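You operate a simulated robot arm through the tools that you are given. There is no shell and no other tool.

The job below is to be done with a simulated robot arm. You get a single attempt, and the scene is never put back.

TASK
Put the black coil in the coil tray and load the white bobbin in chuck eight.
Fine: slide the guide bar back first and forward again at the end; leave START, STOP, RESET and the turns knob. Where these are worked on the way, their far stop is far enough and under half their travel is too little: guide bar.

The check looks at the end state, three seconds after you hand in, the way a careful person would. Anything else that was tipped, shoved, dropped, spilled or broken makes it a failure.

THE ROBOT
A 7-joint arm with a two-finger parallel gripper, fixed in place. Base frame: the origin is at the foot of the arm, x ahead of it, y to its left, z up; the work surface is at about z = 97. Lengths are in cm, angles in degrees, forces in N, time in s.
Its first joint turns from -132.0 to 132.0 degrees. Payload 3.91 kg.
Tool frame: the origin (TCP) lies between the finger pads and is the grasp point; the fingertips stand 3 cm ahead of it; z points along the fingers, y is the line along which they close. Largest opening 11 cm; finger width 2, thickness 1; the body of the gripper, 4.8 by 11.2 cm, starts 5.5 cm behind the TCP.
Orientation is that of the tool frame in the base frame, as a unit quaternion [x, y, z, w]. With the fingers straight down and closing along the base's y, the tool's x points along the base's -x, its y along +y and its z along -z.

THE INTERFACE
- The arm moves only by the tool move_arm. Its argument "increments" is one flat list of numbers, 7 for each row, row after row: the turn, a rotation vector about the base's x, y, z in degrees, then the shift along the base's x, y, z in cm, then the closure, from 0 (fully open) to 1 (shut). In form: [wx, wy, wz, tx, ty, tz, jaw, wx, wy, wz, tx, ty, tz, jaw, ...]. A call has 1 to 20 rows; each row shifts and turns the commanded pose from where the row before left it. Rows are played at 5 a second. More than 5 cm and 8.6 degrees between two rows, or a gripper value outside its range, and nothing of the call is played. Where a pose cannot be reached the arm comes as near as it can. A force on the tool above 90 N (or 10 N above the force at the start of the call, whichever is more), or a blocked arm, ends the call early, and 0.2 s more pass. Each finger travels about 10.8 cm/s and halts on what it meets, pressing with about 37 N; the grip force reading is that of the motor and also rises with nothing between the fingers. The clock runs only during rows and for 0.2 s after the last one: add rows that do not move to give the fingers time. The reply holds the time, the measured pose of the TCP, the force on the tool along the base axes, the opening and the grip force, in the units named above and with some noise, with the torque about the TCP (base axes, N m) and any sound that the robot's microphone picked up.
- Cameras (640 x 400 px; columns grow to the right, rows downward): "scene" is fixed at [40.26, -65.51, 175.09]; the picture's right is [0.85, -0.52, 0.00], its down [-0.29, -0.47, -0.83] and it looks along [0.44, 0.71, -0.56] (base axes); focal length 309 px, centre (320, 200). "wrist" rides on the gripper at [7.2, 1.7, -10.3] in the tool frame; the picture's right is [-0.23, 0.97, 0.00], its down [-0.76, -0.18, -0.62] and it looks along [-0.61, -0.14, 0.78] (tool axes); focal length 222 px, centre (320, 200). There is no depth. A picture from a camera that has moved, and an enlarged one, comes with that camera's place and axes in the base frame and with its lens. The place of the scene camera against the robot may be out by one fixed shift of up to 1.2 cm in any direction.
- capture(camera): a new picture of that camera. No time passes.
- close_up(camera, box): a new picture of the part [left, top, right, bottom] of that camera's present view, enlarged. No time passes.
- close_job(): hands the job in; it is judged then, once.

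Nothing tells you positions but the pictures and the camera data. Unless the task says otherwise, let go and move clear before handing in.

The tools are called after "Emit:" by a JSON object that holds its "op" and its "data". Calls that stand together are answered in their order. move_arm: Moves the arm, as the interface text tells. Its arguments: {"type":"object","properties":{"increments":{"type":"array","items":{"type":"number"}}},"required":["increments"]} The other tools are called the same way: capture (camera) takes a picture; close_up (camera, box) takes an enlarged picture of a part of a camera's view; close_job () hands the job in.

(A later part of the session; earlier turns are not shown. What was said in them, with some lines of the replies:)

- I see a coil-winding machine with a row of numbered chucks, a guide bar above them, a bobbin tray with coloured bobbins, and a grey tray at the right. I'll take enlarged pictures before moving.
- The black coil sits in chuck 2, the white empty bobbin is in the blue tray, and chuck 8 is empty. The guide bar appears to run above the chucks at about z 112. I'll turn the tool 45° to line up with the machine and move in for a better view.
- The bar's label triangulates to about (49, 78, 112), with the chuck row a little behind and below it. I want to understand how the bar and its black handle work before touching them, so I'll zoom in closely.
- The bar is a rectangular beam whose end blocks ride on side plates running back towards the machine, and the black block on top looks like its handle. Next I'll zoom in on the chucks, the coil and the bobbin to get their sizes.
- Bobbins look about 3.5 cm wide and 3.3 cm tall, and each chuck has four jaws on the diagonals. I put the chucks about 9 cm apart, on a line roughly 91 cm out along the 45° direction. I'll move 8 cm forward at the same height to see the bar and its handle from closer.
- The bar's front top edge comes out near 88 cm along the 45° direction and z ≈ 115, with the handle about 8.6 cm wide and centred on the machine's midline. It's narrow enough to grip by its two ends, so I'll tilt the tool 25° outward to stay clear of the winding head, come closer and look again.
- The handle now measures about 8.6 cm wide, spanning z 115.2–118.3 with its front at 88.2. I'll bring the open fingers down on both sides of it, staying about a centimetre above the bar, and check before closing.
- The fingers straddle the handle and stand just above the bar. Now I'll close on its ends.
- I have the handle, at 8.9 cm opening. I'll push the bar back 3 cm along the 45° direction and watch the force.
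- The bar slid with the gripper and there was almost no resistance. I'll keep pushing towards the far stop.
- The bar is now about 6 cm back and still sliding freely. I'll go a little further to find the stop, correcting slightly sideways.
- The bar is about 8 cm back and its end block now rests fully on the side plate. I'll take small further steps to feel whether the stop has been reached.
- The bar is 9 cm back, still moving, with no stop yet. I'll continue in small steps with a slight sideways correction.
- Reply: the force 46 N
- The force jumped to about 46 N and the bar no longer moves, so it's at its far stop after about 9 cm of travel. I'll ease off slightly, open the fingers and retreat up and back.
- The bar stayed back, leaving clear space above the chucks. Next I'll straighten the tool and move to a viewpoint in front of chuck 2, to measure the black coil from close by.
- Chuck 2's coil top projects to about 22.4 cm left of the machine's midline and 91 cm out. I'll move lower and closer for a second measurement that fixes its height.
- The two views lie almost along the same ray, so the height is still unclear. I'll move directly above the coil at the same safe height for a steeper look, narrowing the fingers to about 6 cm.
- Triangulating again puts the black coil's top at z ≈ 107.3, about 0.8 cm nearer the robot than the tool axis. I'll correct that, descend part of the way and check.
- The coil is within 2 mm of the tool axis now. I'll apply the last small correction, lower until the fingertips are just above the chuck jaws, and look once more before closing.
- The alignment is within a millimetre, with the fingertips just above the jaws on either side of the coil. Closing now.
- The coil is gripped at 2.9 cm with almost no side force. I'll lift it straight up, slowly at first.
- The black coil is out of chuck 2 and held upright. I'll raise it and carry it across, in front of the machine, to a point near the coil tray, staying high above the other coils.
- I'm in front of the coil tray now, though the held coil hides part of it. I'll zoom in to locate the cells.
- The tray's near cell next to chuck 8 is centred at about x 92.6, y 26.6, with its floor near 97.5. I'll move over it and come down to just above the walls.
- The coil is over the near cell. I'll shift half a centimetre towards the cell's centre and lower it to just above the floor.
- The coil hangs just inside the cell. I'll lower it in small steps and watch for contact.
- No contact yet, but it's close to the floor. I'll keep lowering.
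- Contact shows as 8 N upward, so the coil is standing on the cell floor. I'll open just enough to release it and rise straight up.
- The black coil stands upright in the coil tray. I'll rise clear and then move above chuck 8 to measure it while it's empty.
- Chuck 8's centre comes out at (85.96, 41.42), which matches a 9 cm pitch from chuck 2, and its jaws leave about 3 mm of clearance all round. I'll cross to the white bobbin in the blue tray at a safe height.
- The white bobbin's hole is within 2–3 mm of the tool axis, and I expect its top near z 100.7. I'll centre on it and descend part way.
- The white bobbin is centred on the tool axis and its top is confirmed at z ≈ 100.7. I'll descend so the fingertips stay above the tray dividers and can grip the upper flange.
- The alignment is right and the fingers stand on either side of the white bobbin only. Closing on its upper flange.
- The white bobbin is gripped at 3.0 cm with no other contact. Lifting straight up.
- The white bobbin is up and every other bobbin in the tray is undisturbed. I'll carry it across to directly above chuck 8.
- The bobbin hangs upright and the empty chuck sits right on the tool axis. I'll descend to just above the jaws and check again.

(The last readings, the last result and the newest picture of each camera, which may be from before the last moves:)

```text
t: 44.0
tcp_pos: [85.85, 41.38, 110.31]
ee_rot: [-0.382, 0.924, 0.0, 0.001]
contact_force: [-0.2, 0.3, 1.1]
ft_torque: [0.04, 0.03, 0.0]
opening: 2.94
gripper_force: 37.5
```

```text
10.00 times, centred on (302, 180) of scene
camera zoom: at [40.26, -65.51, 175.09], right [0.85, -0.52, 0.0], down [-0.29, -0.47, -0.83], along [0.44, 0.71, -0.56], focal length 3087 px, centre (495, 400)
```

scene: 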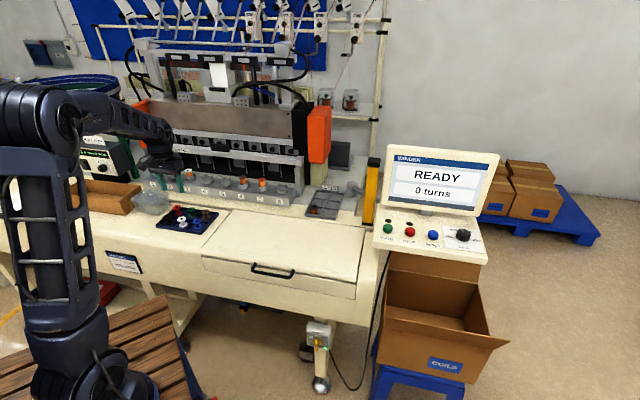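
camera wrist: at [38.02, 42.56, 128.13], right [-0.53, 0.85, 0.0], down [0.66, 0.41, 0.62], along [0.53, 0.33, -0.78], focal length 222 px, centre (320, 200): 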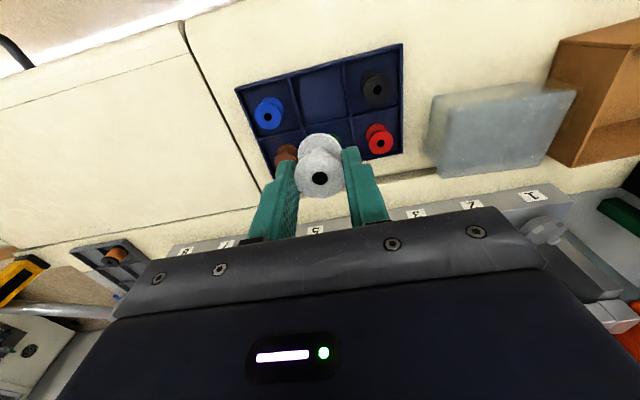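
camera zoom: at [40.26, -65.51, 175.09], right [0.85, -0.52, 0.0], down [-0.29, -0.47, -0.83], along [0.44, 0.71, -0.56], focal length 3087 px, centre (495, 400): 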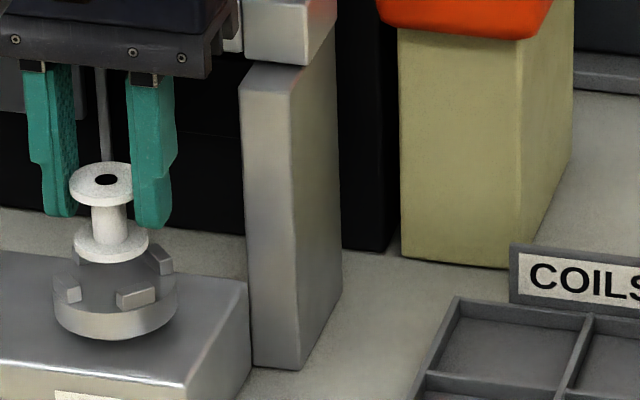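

The bobbin is centred over the jaws in both views. I'll lower it gently in small steps.

Emit:
{"op": "move_arm", "data": {"increments": [0, 0, 0, 0, 0, -0.5, 0.9, 0, 0, 0, 0, 0, -0.4, 0.9, 0, 0, 0, 0, 0, -0.4, 0.9, 0, 0, 0, 0, 0, 0, 0.9]}}

Emit:
{"op": "close_up", "data": {"camera": "wrist", "box": [240, 90, 400, 210]}}

Emit:
{"op": "close_up", "data": {"camera": "scene", "box": [280, 160, 325, 200]}}

```text
t: 45.0
tcp_pos: [86.05, 41.53, 109.14]
ee_rot: [-0.382, 0.924, 0.0, 0.0]
contact_force: [0.1, -0.6, -1.3]
ft_torque: [-0.01, -0.04, 0.03]
opening: 2.95
gripper_force: 36.8
```

```text
3.33 times, centred on (320, 150) of wrist
camera zoom: at [79.63, 37.63, 119.51], right [-0.53, 0.85, 0.0], down [0.66, 0.41, 0.62], along [0.53, 0.33, -0.78], focal length 740 px, centre (320, 367)
```

zoom: 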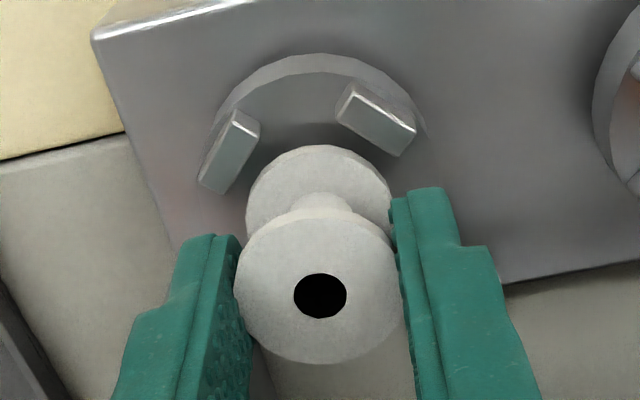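

```text
10.00 times, centred on (302, 180) of scene
camera zoom: at [40.26, -65.51, 175.09], right [0.85, -0.52, 0.0], down [-0.29, -0.47, -0.83], along [0.44, 0.71, -0.56], focal length 3087 px, centre (495, 400)
```

zoom: 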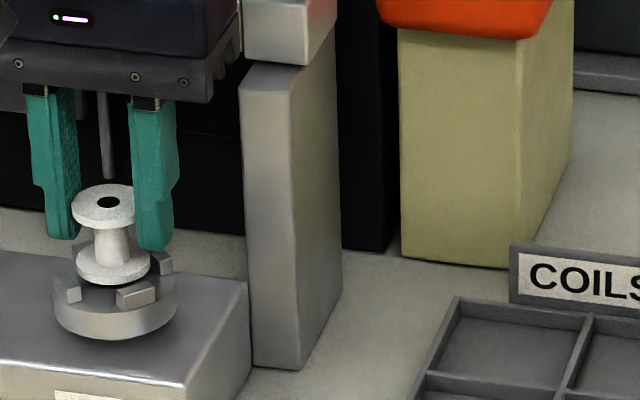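

It's on track, with the bottom flange just entering between the jaws. Continuing down slowly.

Emit:
{"op": "move_arm", "data": {"increments": [0, 0, 0, 0, 0, -0.3, 0.9, 0, 0, 0, 0, 0, -0.2, 0.9, 0, 0, 0, 0, 0, 0, 0.9]}}

Emit:
{"op": "close_up", "data": {"camera": "wrist", "box": [240, 90, 400, 210]}}

Emit:
{"op": "close_up", "data": {"camera": "scene", "box": [280, 160, 325, 200]}}

```text
t: 45.8
tcp_pos: [85.94, 41.35, 108.58]
ee_rot: [-0.383, 0.924, 0.001, 0.0]
contact_force: [-0.1, 0.0, -1.2]
ft_torque: [-0.02, 0.03, 0.0]
opening: 2.95
gripper_force: 36.9
```

```text
3.33 times, centred on (320, 150) of wrist
camera zoom: at [79.64, 37.57, 119.01], right [-0.53, 0.85, 0.0], down [0.66, 0.41, 0.62], along [0.53, 0.33, -0.78], focal length 740 px, centre (320, 367)
```

zoom: 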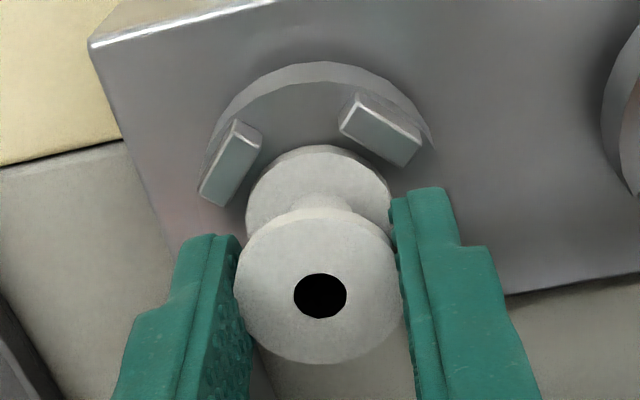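

```text
10.00 times, centred on (302, 180) of scene
camera zoom: at [40.26, -65.51, 175.09], right [0.85, -0.52, 0.0], down [-0.29, -0.47, -0.83], along [0.44, 0.71, -0.56], focal length 3087 px, centre (495, 400)
```

zoom: 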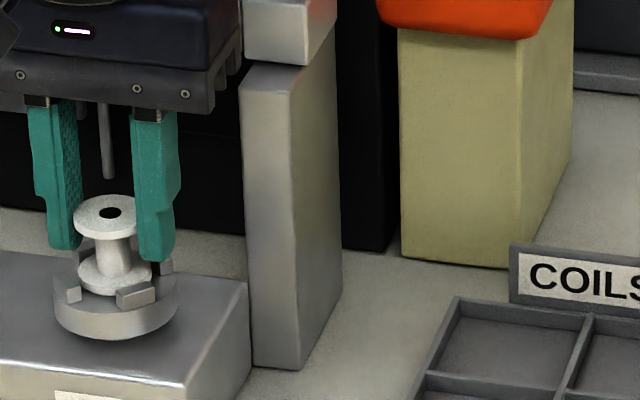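

Nearly seated, with no contact force yet. Two more tiny steps.

Emit:
{"op": "move_arm", "data": {"increments": [0, 0, 0, 0, 0, -0.15, 0.9, 0, 0, 0, 0, 0, -0.1, 0.9, 0, 0, 0, 0, 0, 0, 0.9]}}

```text
t: 46.6
tcp_pos: [85.91, 41.4, 108.56]
ee_rot: [-0.383, 0.924, 0.0, 0.0]
contact_force: [0.3, -0.3, 4.2]
ft_torque: [0.0, 0.0, 0.02]
opening: 2.97
gripper_force: 37.1
```

A contact force of 4 N at the expected height tells me the bobbin is seated on the chuck face. I'll open the fingers gently.

Emit:
{"op": "move_arm", "data": {"increments": [0, 0, 0, 0, 0, 0.05, 0.8, 0, 0, 0, 0, 0, 0, 0.7, 0, 0, 0, 0, 0, 0, 0.58, 0, 0, 0, 0, 0, 0, 0.5, 0, 0, 0, 0, 0, 0, 0.5]}}

Emit:
{"op": "close_up", "data": {"camera": "wrist", "box": [240, 90, 400, 210]}}

Emit:
{"op": "close_up", "data": {"camera": "scene", "box": [280, 160, 325, 200]}}

```text
t: 47.8
tcp_pos: [85.98, 41.43, 108.52]
ee_rot: [-0.383, 0.924, -0.001, 0.0]
contact_force: [0.5, -0.4, 0.5]
ft_torque: [-0.02, 0.01, 0.01]
opening: 5.49
gripper_force: 0.0
```

```text
3.33 times, centred on (320, 150) of wrist
camera zoom: at [79.58, 37.58, 118.87], right [-0.53, 0.85, 0.0], down [0.66, 0.41, 0.62], along [0.53, 0.33, -0.78], focal length 740 px, centre (320, 367)
```

zoom: 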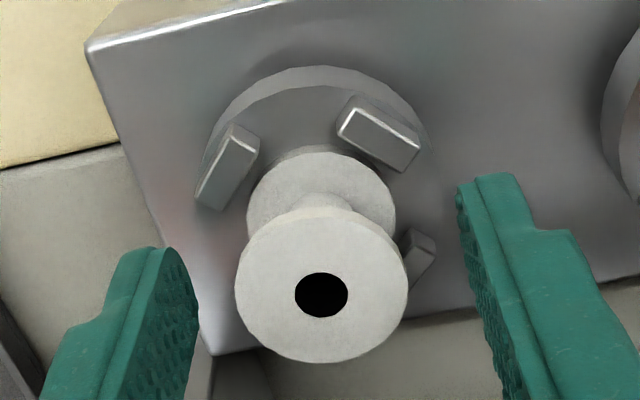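

```text
10.00 times, centred on (302, 180) of scene
camera zoom: at [40.26, -65.51, 175.09], right [0.85, -0.52, 0.0], down [-0.29, -0.47, -0.83], along [0.44, 0.71, -0.56], focal length 3087 px, centre (495, 400)
```

zoom: 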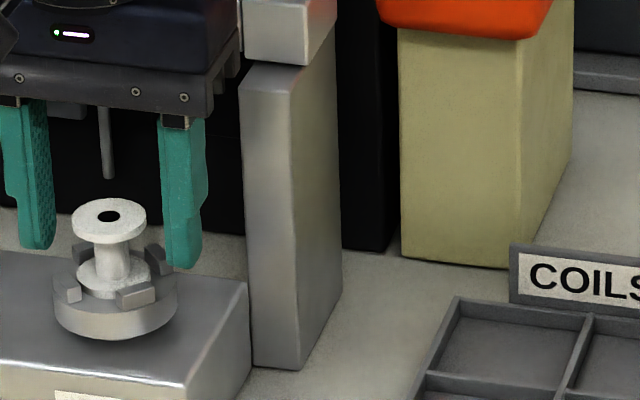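

The white bobbin stands between the four jaws. I'll rise straight up and look at it before going back to the guide bar.

Emit:
{"op": "move_arm", "data": {"increments": [0, 0, 0, 0, 0, 1, 0.5, 0, 0, 0, 0, 0, 2.5, 0.5, 0, 0, 0, 0, 0, 3, 0.5, 0, 0, 0, 0, 0, 3.5, 0.5, 0, 0, 0, 0, 0, 0, 0.5]}}

Emit:
{"op": "close_up", "data": {"camera": "wrist", "box": [240, 60, 400, 180]}}

Emit:
{"op": "close_up", "data": {"camera": "scene", "box": [275, 165, 325, 205]}}

Emit:
{"op": "close_up", "data": {"camera": "scene", "box": [120, 100, 340, 240]}}

```text
t: 49.0
tcp_pos: [85.74, 41.49, 118.53]
ee_rot: [-0.383, 0.924, 0.0, 0.001]
contact_force: [-0.1, 0.2, 0.4]
ft_torque: [0.01, 0.0, -0.01]
opening: 5.51
gripper_force: 0.1
```

```text
3.33 times, centred on (320, 120) of wrist
camera zoom: at [79.54, 37.47, 128.89], right [-0.53, 0.85, 0.0], down [0.66, 0.41, 0.62], along [0.53, 0.33, -0.78], focal length 740 px, centre (320, 467)
```

zoom: 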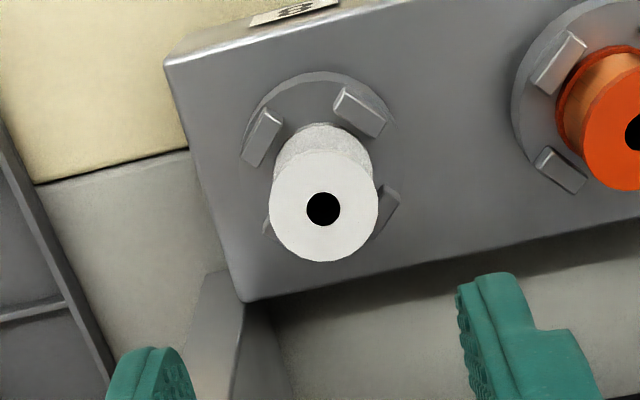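

```text
10.00 times, centred on (300, 185) of scene
camera zoom: at [40.26, -65.51, 175.09], right [0.85, -0.52, 0.0], down [-0.29, -0.47, -0.83], along [0.44, 0.71, -0.56], focal length 3087 px, centre (520, 350)
```

zoom: 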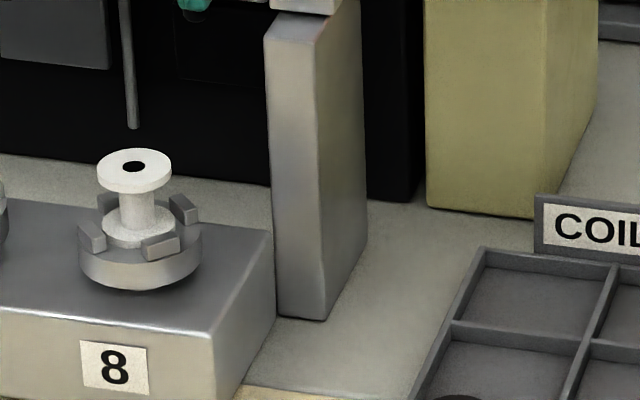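

```text
2.86 times, centred on (230, 170) of scene
camera zoom: at [40.26, -65.51, 175.09], right [0.85, -0.52, 0.0], down [-0.29, -0.47, -0.83], along [0.44, 0.71, -0.56], focal length 882 px, centre (577, 286)
```

zoom: 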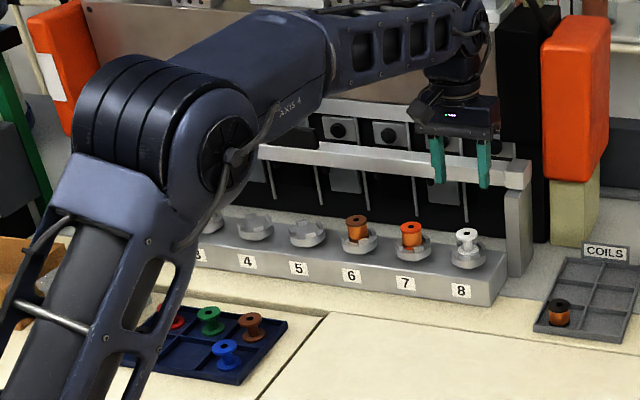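

The white bobbin is properly seated in chuck 8 and the black coil stands in the coil tray. What's left is sliding the guide bar forward, so I'll go up and back to the bar's handle with the same 25° tilt.

Emit:
{"op": "move_arm", "data": {"increments": [0, 0, 0, -1.5, -1.5, 4, 0.5, 0, 0, 0, -1.5, -1.5, 4.5, 0.5, 2.21, -2.21, 0, -2.47, 3.06, 0, 0.4, 2.21, -2.21, 0, -2.47, 3.06, 0, 0.3, 2.21, -2.21, 0, -2.47, 3.06, 0, 0.2, 2.21, -2.21, 0, -2.47, 3.06, 0, 0.1, 2.21, -2.21, 0, -2.47, 3.06, 0, 0, 2.21, -2.21, 0, -2.47, 3.06, 0, 0, 2.21, -2.21, 0, -2.47, 3.06, 0, 0, 2.21, -2.21, 0, -2.47, 3.06, 0, 0, 0, 0, 0, 0, 0, 0, 0]}}

Emit:
{"op": "capture", "data": {"camera": "wrist"}}

Emit:
{"op": "close_up", "data": {"camera": "wrist", "box": [240, 80, 420, 200]}}

Emit:
{"op": "close_up", "data": {"camera": "scene", "box": [120, 60, 340, 200]}}

```text
t: 51.4
tcp_pos: [63.32, 62.73, 126.95]
ee_rot: [-0.375, 0.902, 0.083, 0.2]
contact_force: [0.5, -0.2, -0.3]
ft_torque: [0.04, -0.03, 0.01]
opening: 10.99
gripper_force: 0.1
```

```text
taken
camera wrist: at [54.29, 56.29, 133.34], right [-0.54, 0.83, 0.1], down [0.43, 0.18, 0.89], along [0.72, 0.52, -0.45], focal length 222 px, centre (320, 200)
```

wrist: 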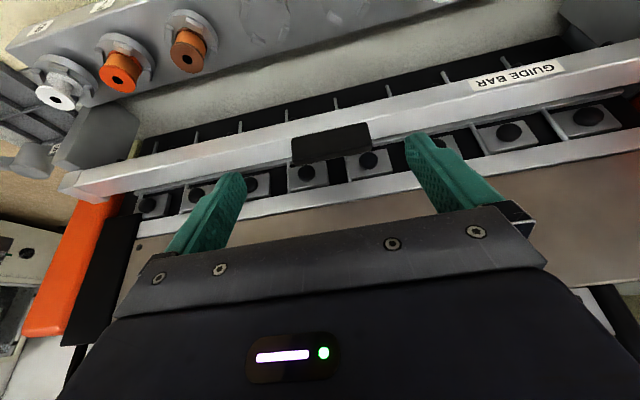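

```text
3.33 times, centred on (330, 140) of wrist
camera zoom: at [54.29, 56.29, 133.34], right [-0.54, 0.83, 0.1], down [0.43, 0.18, 0.89], along [0.72, 0.52, -0.45], focal length 740 px, centre (287, 400)
```

zoom: 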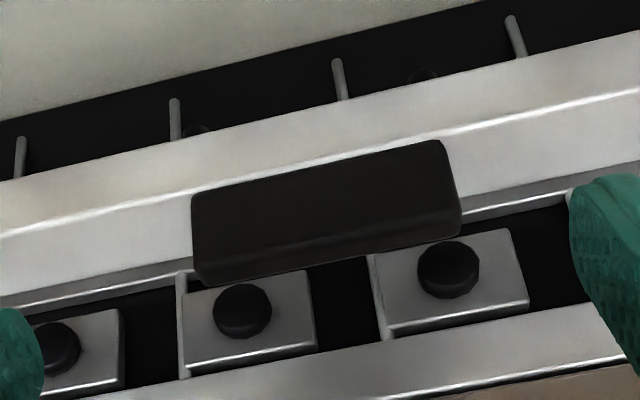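

```text
2.86 times, centred on (230, 130) of scene
camera zoom: at [40.26, -65.51, 175.09], right [0.85, -0.52, 0.0], down [-0.29, -0.47, -0.83], along [0.44, 0.71, -0.56], focal length 882 px, centre (577, 400)
```

zoom: 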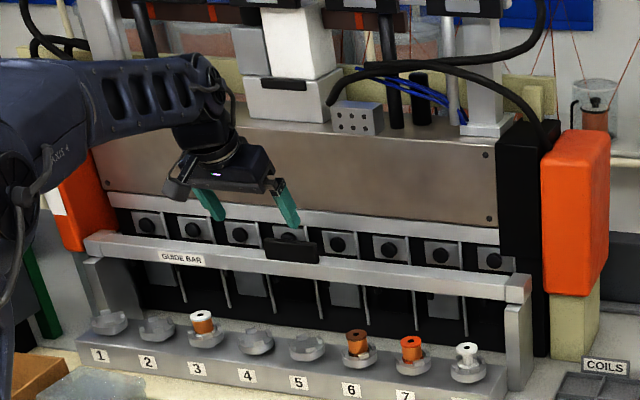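

The handle's front face is now at 97.2 along the 45° direction, still centred, which is exactly 9 cm back. I'll bring the open fingers down around it as before.

Emit:
{"op": "move_arm", "data": {"increments": [0, 0, 0, -0.3, 0.3, 0, 0, 0, 0, 0, 1.4, 1.4, -1.5, 0, 0, 0, 0, 1.4, 1.4, -2, 0, 0, 0, 0, 1.4, 1.4, -2, 0, 0, 0, 0, 1.4, 1.4, -2.3, 0, 0, 0, 0, 0, 0, 0, 0]}}

Emit:
{"op": "capture", "data": {"camera": "wrist"}}

Emit:
{"op": "close_up", "data": {"camera": "scene", "box": [180, 110, 260, 170]}}

```text
t: 52.8
tcp_pos: [68.27, 68.81, 119.05]
ee_rot: [-0.374, 0.902, 0.083, 0.2]
contact_force: [0.2, 0.8, 0.7]
ft_torque: [0.0, -0.04, -0.01]
opening: 10.98
gripper_force: 0.0
```

```text
taken
camera wrist: at [59.35, 62.37, 125.44], right [-0.54, 0.83, 0.1], down [0.43, 0.18, 0.89], along [0.72, 0.52, -0.45], focal length 222 px, centre (320, 200)
```

wrist: 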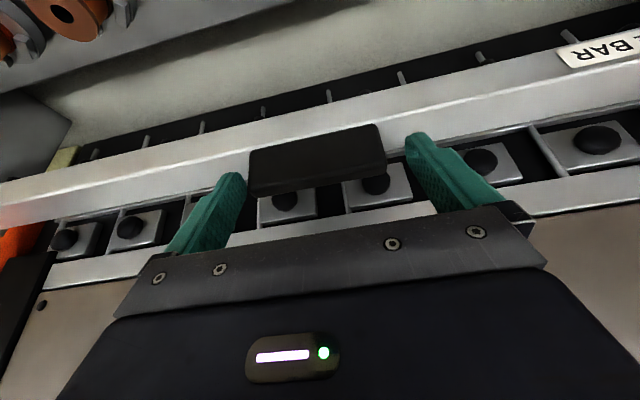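

```text
6.67 times, centred on (220, 140) of scene
camera zoom: at [40.26, -65.51, 175.09], right [0.85, -0.52, 0.0], down [-0.29, -0.47, -0.83], along [0.44, 0.71, -0.56], focal length 2058 px, centre (987, 600)
```

zoom: 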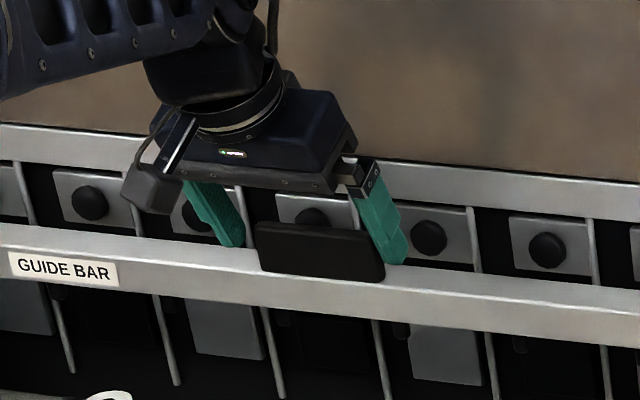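

The handle sits slightly towards the left finger, so I'll shift 3.5 mm to centre on it and then close.

Emit:
{"op": "move_arm", "data": {"increments": [0, 0, 0, 0.25, -0.25, 0, 0, 0, 0, 0, 0, 0, 0, 0.1, 0, 0, 0, 0, 0, 0, 0.5, 0, 0, 0, 0, 0, 0, 0.5]}}

Emit:
{"op": "close_up", "data": {"camera": "scene", "box": [180, 110, 260, 170]}}

```text
t: 53.8
tcp_pos: [68.65, 68.63, 119.14]
ee_rot: [-0.375, 0.902, 0.083, 0.2]
contact_force: [-5.1, 6.3, -0.8]
ft_torque: [0.41, 0.02, -0.16]
opening: 8.97
gripper_force: 44.9
```

```text
6.67 times, centred on (220, 140) of scene
camera zoom: at [40.26, -65.51, 175.09], right [0.85, -0.52, 0.0], down [-0.29, -0.47, -0.83], along [0.44, 0.71, -0.56], focal length 2058 px, centre (987, 600)
```

zoom: 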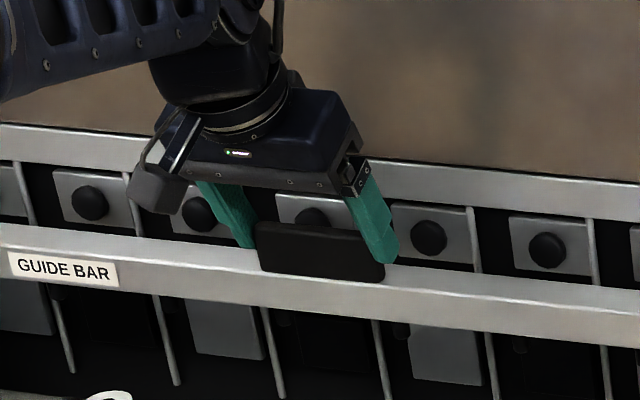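

The handle is gripped again. I'll pull the bar forward in steps.

Emit:
{"op": "move_arm", "data": {"increments": [0, 0, 0, -0.07, 0.07, 0, 0.5, 0, 0, 0, -0.6, -0.6, 0, 0.5, 0, 0, 0, -0.7, -0.7, 0, 0.5, 0, 0, 0, -0.7, -0.7, 0, 0.5, 0, 0, 0, -0.7, -0.7, 0, 0.5, 0, 0, 0, -0.7, -0.7, 0, 0.5, 0, 0, 0, 0, 0, 0, 0.5]}}

Emit:
{"op": "close_up", "data": {"camera": "scene", "box": [120, 60, 340, 200]}}

```text
t: 55.4
tcp_pos: [65.36, 65.29, 119.21]
ee_rot: [-0.374, 0.902, 0.083, 0.2]
contact_force: [-2.2, 1.3, -1.8]
ft_torque: [-0.11, -1.13, -0.79]
opening: 8.99
gripper_force: 45.0
```

```text
2.86 times, centred on (230, 130) of scene
camera zoom: at [40.26, -65.51, 175.09], right [0.85, -0.52, 0.0], down [-0.29, -0.47, -0.83], along [0.44, 0.71, -0.56], focal length 882 px, centre (577, 400)
```

zoom: 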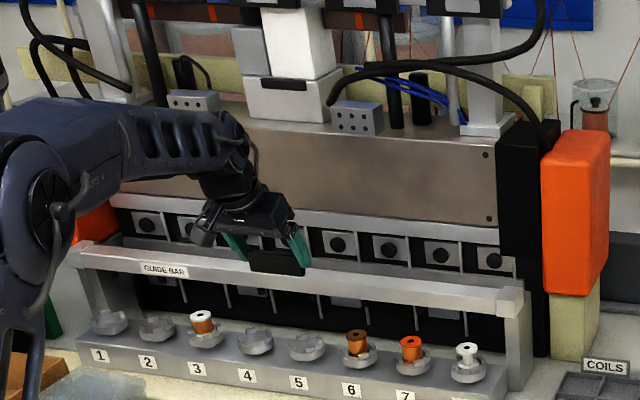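

The bar is coming forward smoothly, about 4.7 cm so far. I'll continue towards its original front position.

Emit:
{"op": "move_arm", "data": {"increments": [0, 0, 0, -0.7, -0.7, 0, 0.5, 0, 0, 0, -0.7, -0.7, 0, 0.5, 0, 0, 0, -0.7, -0.7, 0, 0.5, 0, 0, 0, -0.5, -0.5, 0, 0.5, 0, 0, 0, -0.3, -0.3, 0, 0.5, 0, 0, 0, 0, 0, 0, 0.5]}}

Emit:
{"op": "close_up", "data": {"camera": "scene", "box": [120, 60, 340, 200]}}

Emit:
{"op": "close_up", "data": {"camera": "scene", "box": [270, 150, 330, 210]}}

```text
t: 56.8
tcp_pos: [62.36, 62.38, 119.23]
ee_rot: [-0.374, 0.902, 0.083, 0.199]
contact_force: [-9.8, 5.7, -14.5]
ft_torque: [1.0, 1.1, 0.32]
opening: 8.99
gripper_force: 44.8
```

```text
2.86 times, centred on (230, 130) of scene
camera zoom: at [40.26, -65.51, 175.09], right [0.85, -0.52, 0.0], down [-0.29, -0.47, -0.83], along [0.44, 0.71, -0.56], focal length 882 px, centre (577, 400)
```

zoom: 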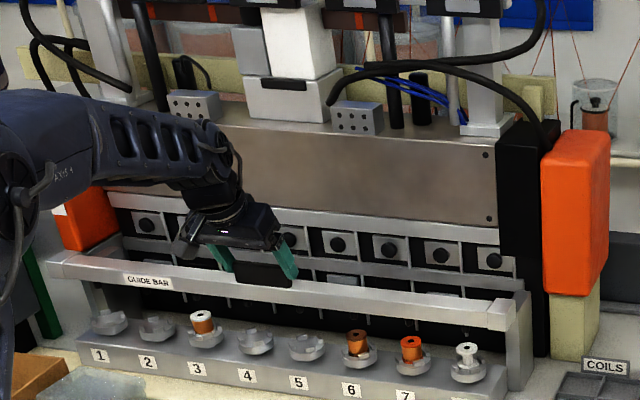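

```text
6.67 times, centred on (300, 180) of scene
camera zoom: at [40.26, -65.51, 175.09], right [0.85, -0.52, 0.0], down [-0.29, -0.47, -0.83], along [0.44, 0.71, -0.56], focal length 2058 px, centre (453, 333)
```

zoom: 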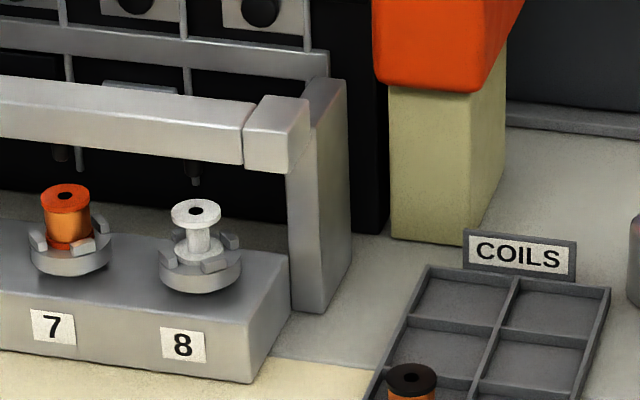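

The end block is back where it started. I'll pull a few millimetres more to see whether the front stop is there.

Emit:
{"op": "move_arm", "data": {"increments": [0, 0, 0, -0.2, -0.2, -0.1, 0.5, 0, 0, 0, -0.2, -0.2, -0.05, 0.5, 0, 0, 0, 0, 0, 0, 0.5]}}

Emit:
{"op": "close_up", "data": {"camera": "scene", "box": [270, 150, 330, 210]}}

```text
t: 57.6
tcp_pos: [62.03, 62.2, 119.11]
ee_rot: [-0.374, 0.901, 0.083, 0.202]
contact_force: [21.6, 45.4, 3.6]
ft_torque: [0.97, -0.68, -0.52]
opening: 8.99
gripper_force: 45.1
```

```text
6.67 times, centred on (300, 180) of scene
camera zoom: at [40.26, -65.51, 175.09], right [0.85, -0.52, 0.0], down [-0.29, -0.47, -0.83], along [0.44, 0.71, -0.56], focal length 2058 px, centre (453, 333)
```

zoom: 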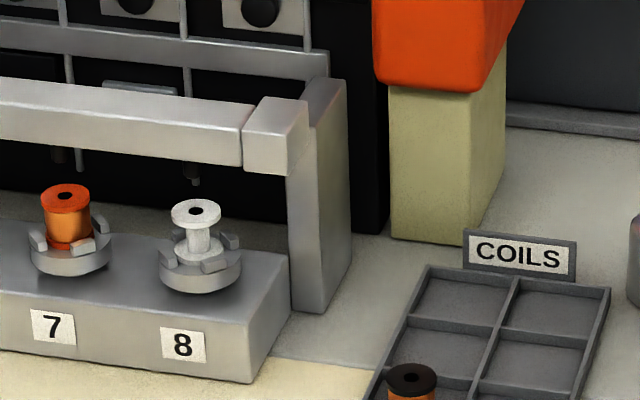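

The front stop holds at about 47 N, so the bar is fully forward. I'll ease the pull, open the fingers and withdraw up and back.

Emit:
{"op": "move_arm", "data": {"increments": [0, 0, 0, 0.15, 0.15, 0, 0.5, 0, 0, 0, 0, 0, 0, 0.3, 0, 0, 0, 0, 0, 0, 0, 0, 0, 0, 0, 0, 0, 0, 0, 0, 0, -0.3, -0.3, 1.5, 0, 0, 0, 0, -0.8, -0.8, 2.5, 0, 0, 0, 0, -1.5, -1.5, 3, 0, 0, 0, 0, -2.5, -2.5, 3, 0, 0, 0, 0, -2.5, -2.5, 2, 0, 0, 0, 0, 0, 0, 0, 0]}}

Emit:
{"op": "capture", "data": {"camera": "wrist"}}

Emit:
{"op": "close_up", "data": {"camera": "scene", "box": [120, 60, 340, 200]}}

Emit:
{"op": "close_up", "data": {"camera": "scene", "box": [270, 150, 350, 225]}}

```text
t: 59.8
tcp_pos: [54.58, 54.55, 131.07]
ee_rot: [-0.374, 0.902, 0.082, 0.2]
contact_force: [-0.2, -0.1, -0.3]
ft_torque: [-0.02, 0.04, -0.01]
opening: 11.03
gripper_force: 0.0
```

```text
taken
camera wrist: at [45.58, 48.15, 137.47], right [-0.54, 0.83, 0.1], down [0.43, 0.18, 0.89], along [0.72, 0.52, -0.45], focal length 222 px, centre (320, 200)
```

wrist: 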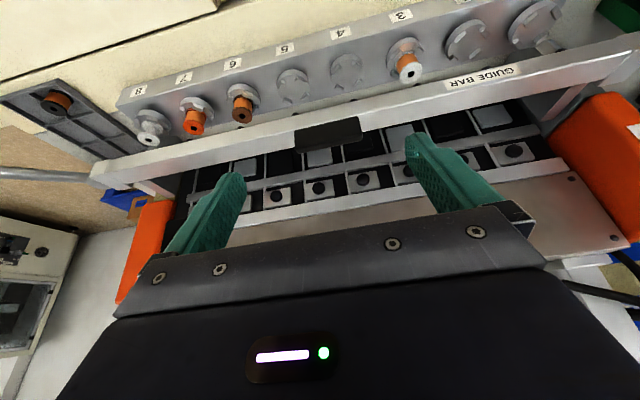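

```text
2.86 times, centred on (230, 130) of scene
camera zoom: at [40.26, -65.51, 175.09], right [0.85, -0.52, 0.0], down [-0.29, -0.47, -0.83], along [0.44, 0.71, -0.56], focal length 882 px, centre (577, 400)
```

zoom: 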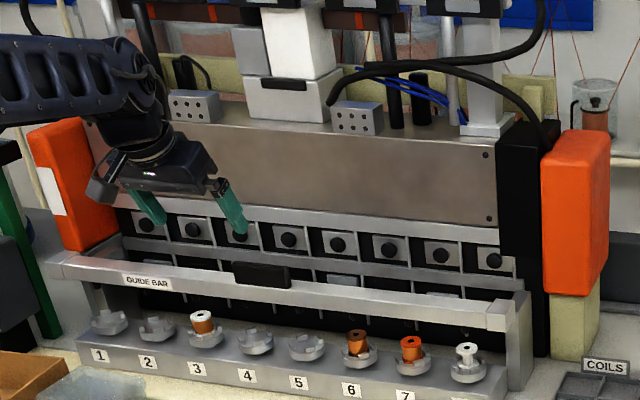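

```text
5.33 times, centred on (310, 188) of scene
camera zoom: at [40.26, -65.51, 175.09], right [0.85, -0.52, 0.0], down [-0.29, -0.47, -0.83], along [0.44, 0.71, -0.56], focal length 1646 px, centre (373, 267)
```

zoom: 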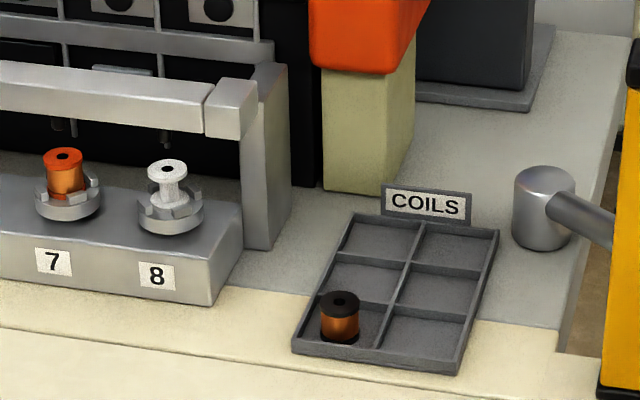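

The bar is fully forward, the white bobbin is in chuck 8 and the black coil is in the tray. I'll back the arm well clear, straighten it, and take a final look at everything.

Emit:
{"op": "move_arm", "data": {"increments": [-4.42, 4.42, 0, -2.2, -1.2, 0.5, 0, -4.42, 4.42, 0, -2.2, -1.2, 0.5, 0, -4.42, 4.42, 0, -2.2, -1.2, 0.5, 0, -4.42, 4.42, 0, -2.2, -1.2, 0.5, 0, 0, 0, 0, 0, 0, 0, 0]}}

Emit:
{"op": "capture", "data": {"camera": "scene"}}

Emit:
{"op": "close_up", "data": {"camera": "scene", "box": [120, 130, 350, 240]}}

Emit:
{"op": "capture", "data": {"camera": "wrist"}}

```text
t: 61.0
tcp_pos: [45.79, 49.57, 133.06]
ee_rot: [-0.383, 0.924, 0.0, -0.002]
contact_force: [0.7, 0.2, 0.0]
ft_torque: [0.01, -0.05, -0.01]
opening: 11.0
gripper_force: 0.0
```

```text
taken
```

scene: 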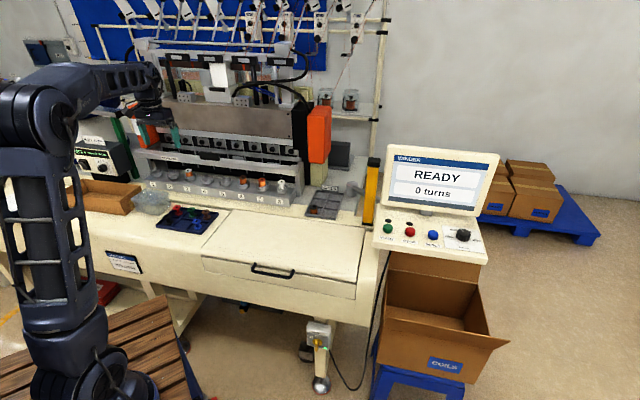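

```text
2.78 times, centred on (235, 185) of scene
camera zoom: at [40.26, -65.51, 175.09], right [0.85, -0.52, 0.0], down [-0.29, -0.47, -0.83], along [0.44, 0.71, -0.56], focal length 859 px, centre (556, 242)
```

zoom: 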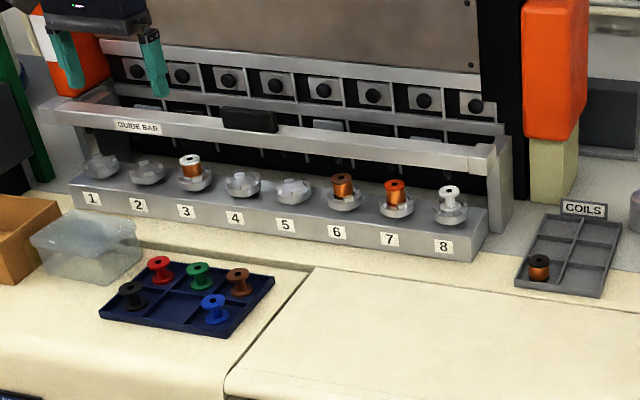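

```text
taken
camera wrist: at [39.47, 45.75, 143.36], right [-0.53, 0.85, 0.0], down [0.66, 0.41, 0.62], along [0.53, 0.33, -0.78], focal length 222 px, centre (320, 200)
```

wrist: 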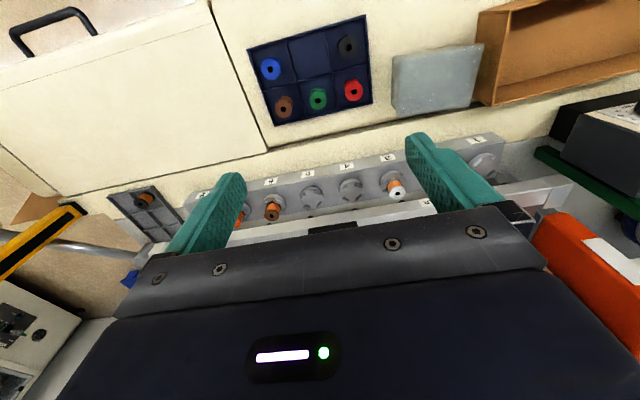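

The final view shows the black coil upright in the coil tray, the white bobbin seated in chuck 8 and the guide bar fully forward. Nothing else has been moved, the panel still reads READY, and the arm is clear, so I'm handing in the job.

Emit:
{"op": "close_job", "data": {}}

```text
The job is handed in.
```

The job is handed in, and my last pictures before that showed everything in place:

- **Black coil:** I took it out of chuck two. It stands upright in the front-left cell of the coil tray.
- **White bobbin:** it sits in chuck eight, upright between the four jaws.
- **Guide bar:** I slid it back to its far stop first, about 9 cm. At the end I pulled it forward to its front stop.
- **Controls:** I did not touch START, STOP, RESET or the turns knob. The panel still reads READY, 0 turns.

I saw nothing else moved or knocked over. The gripper was open and the arm clear of the machine when I handed in.
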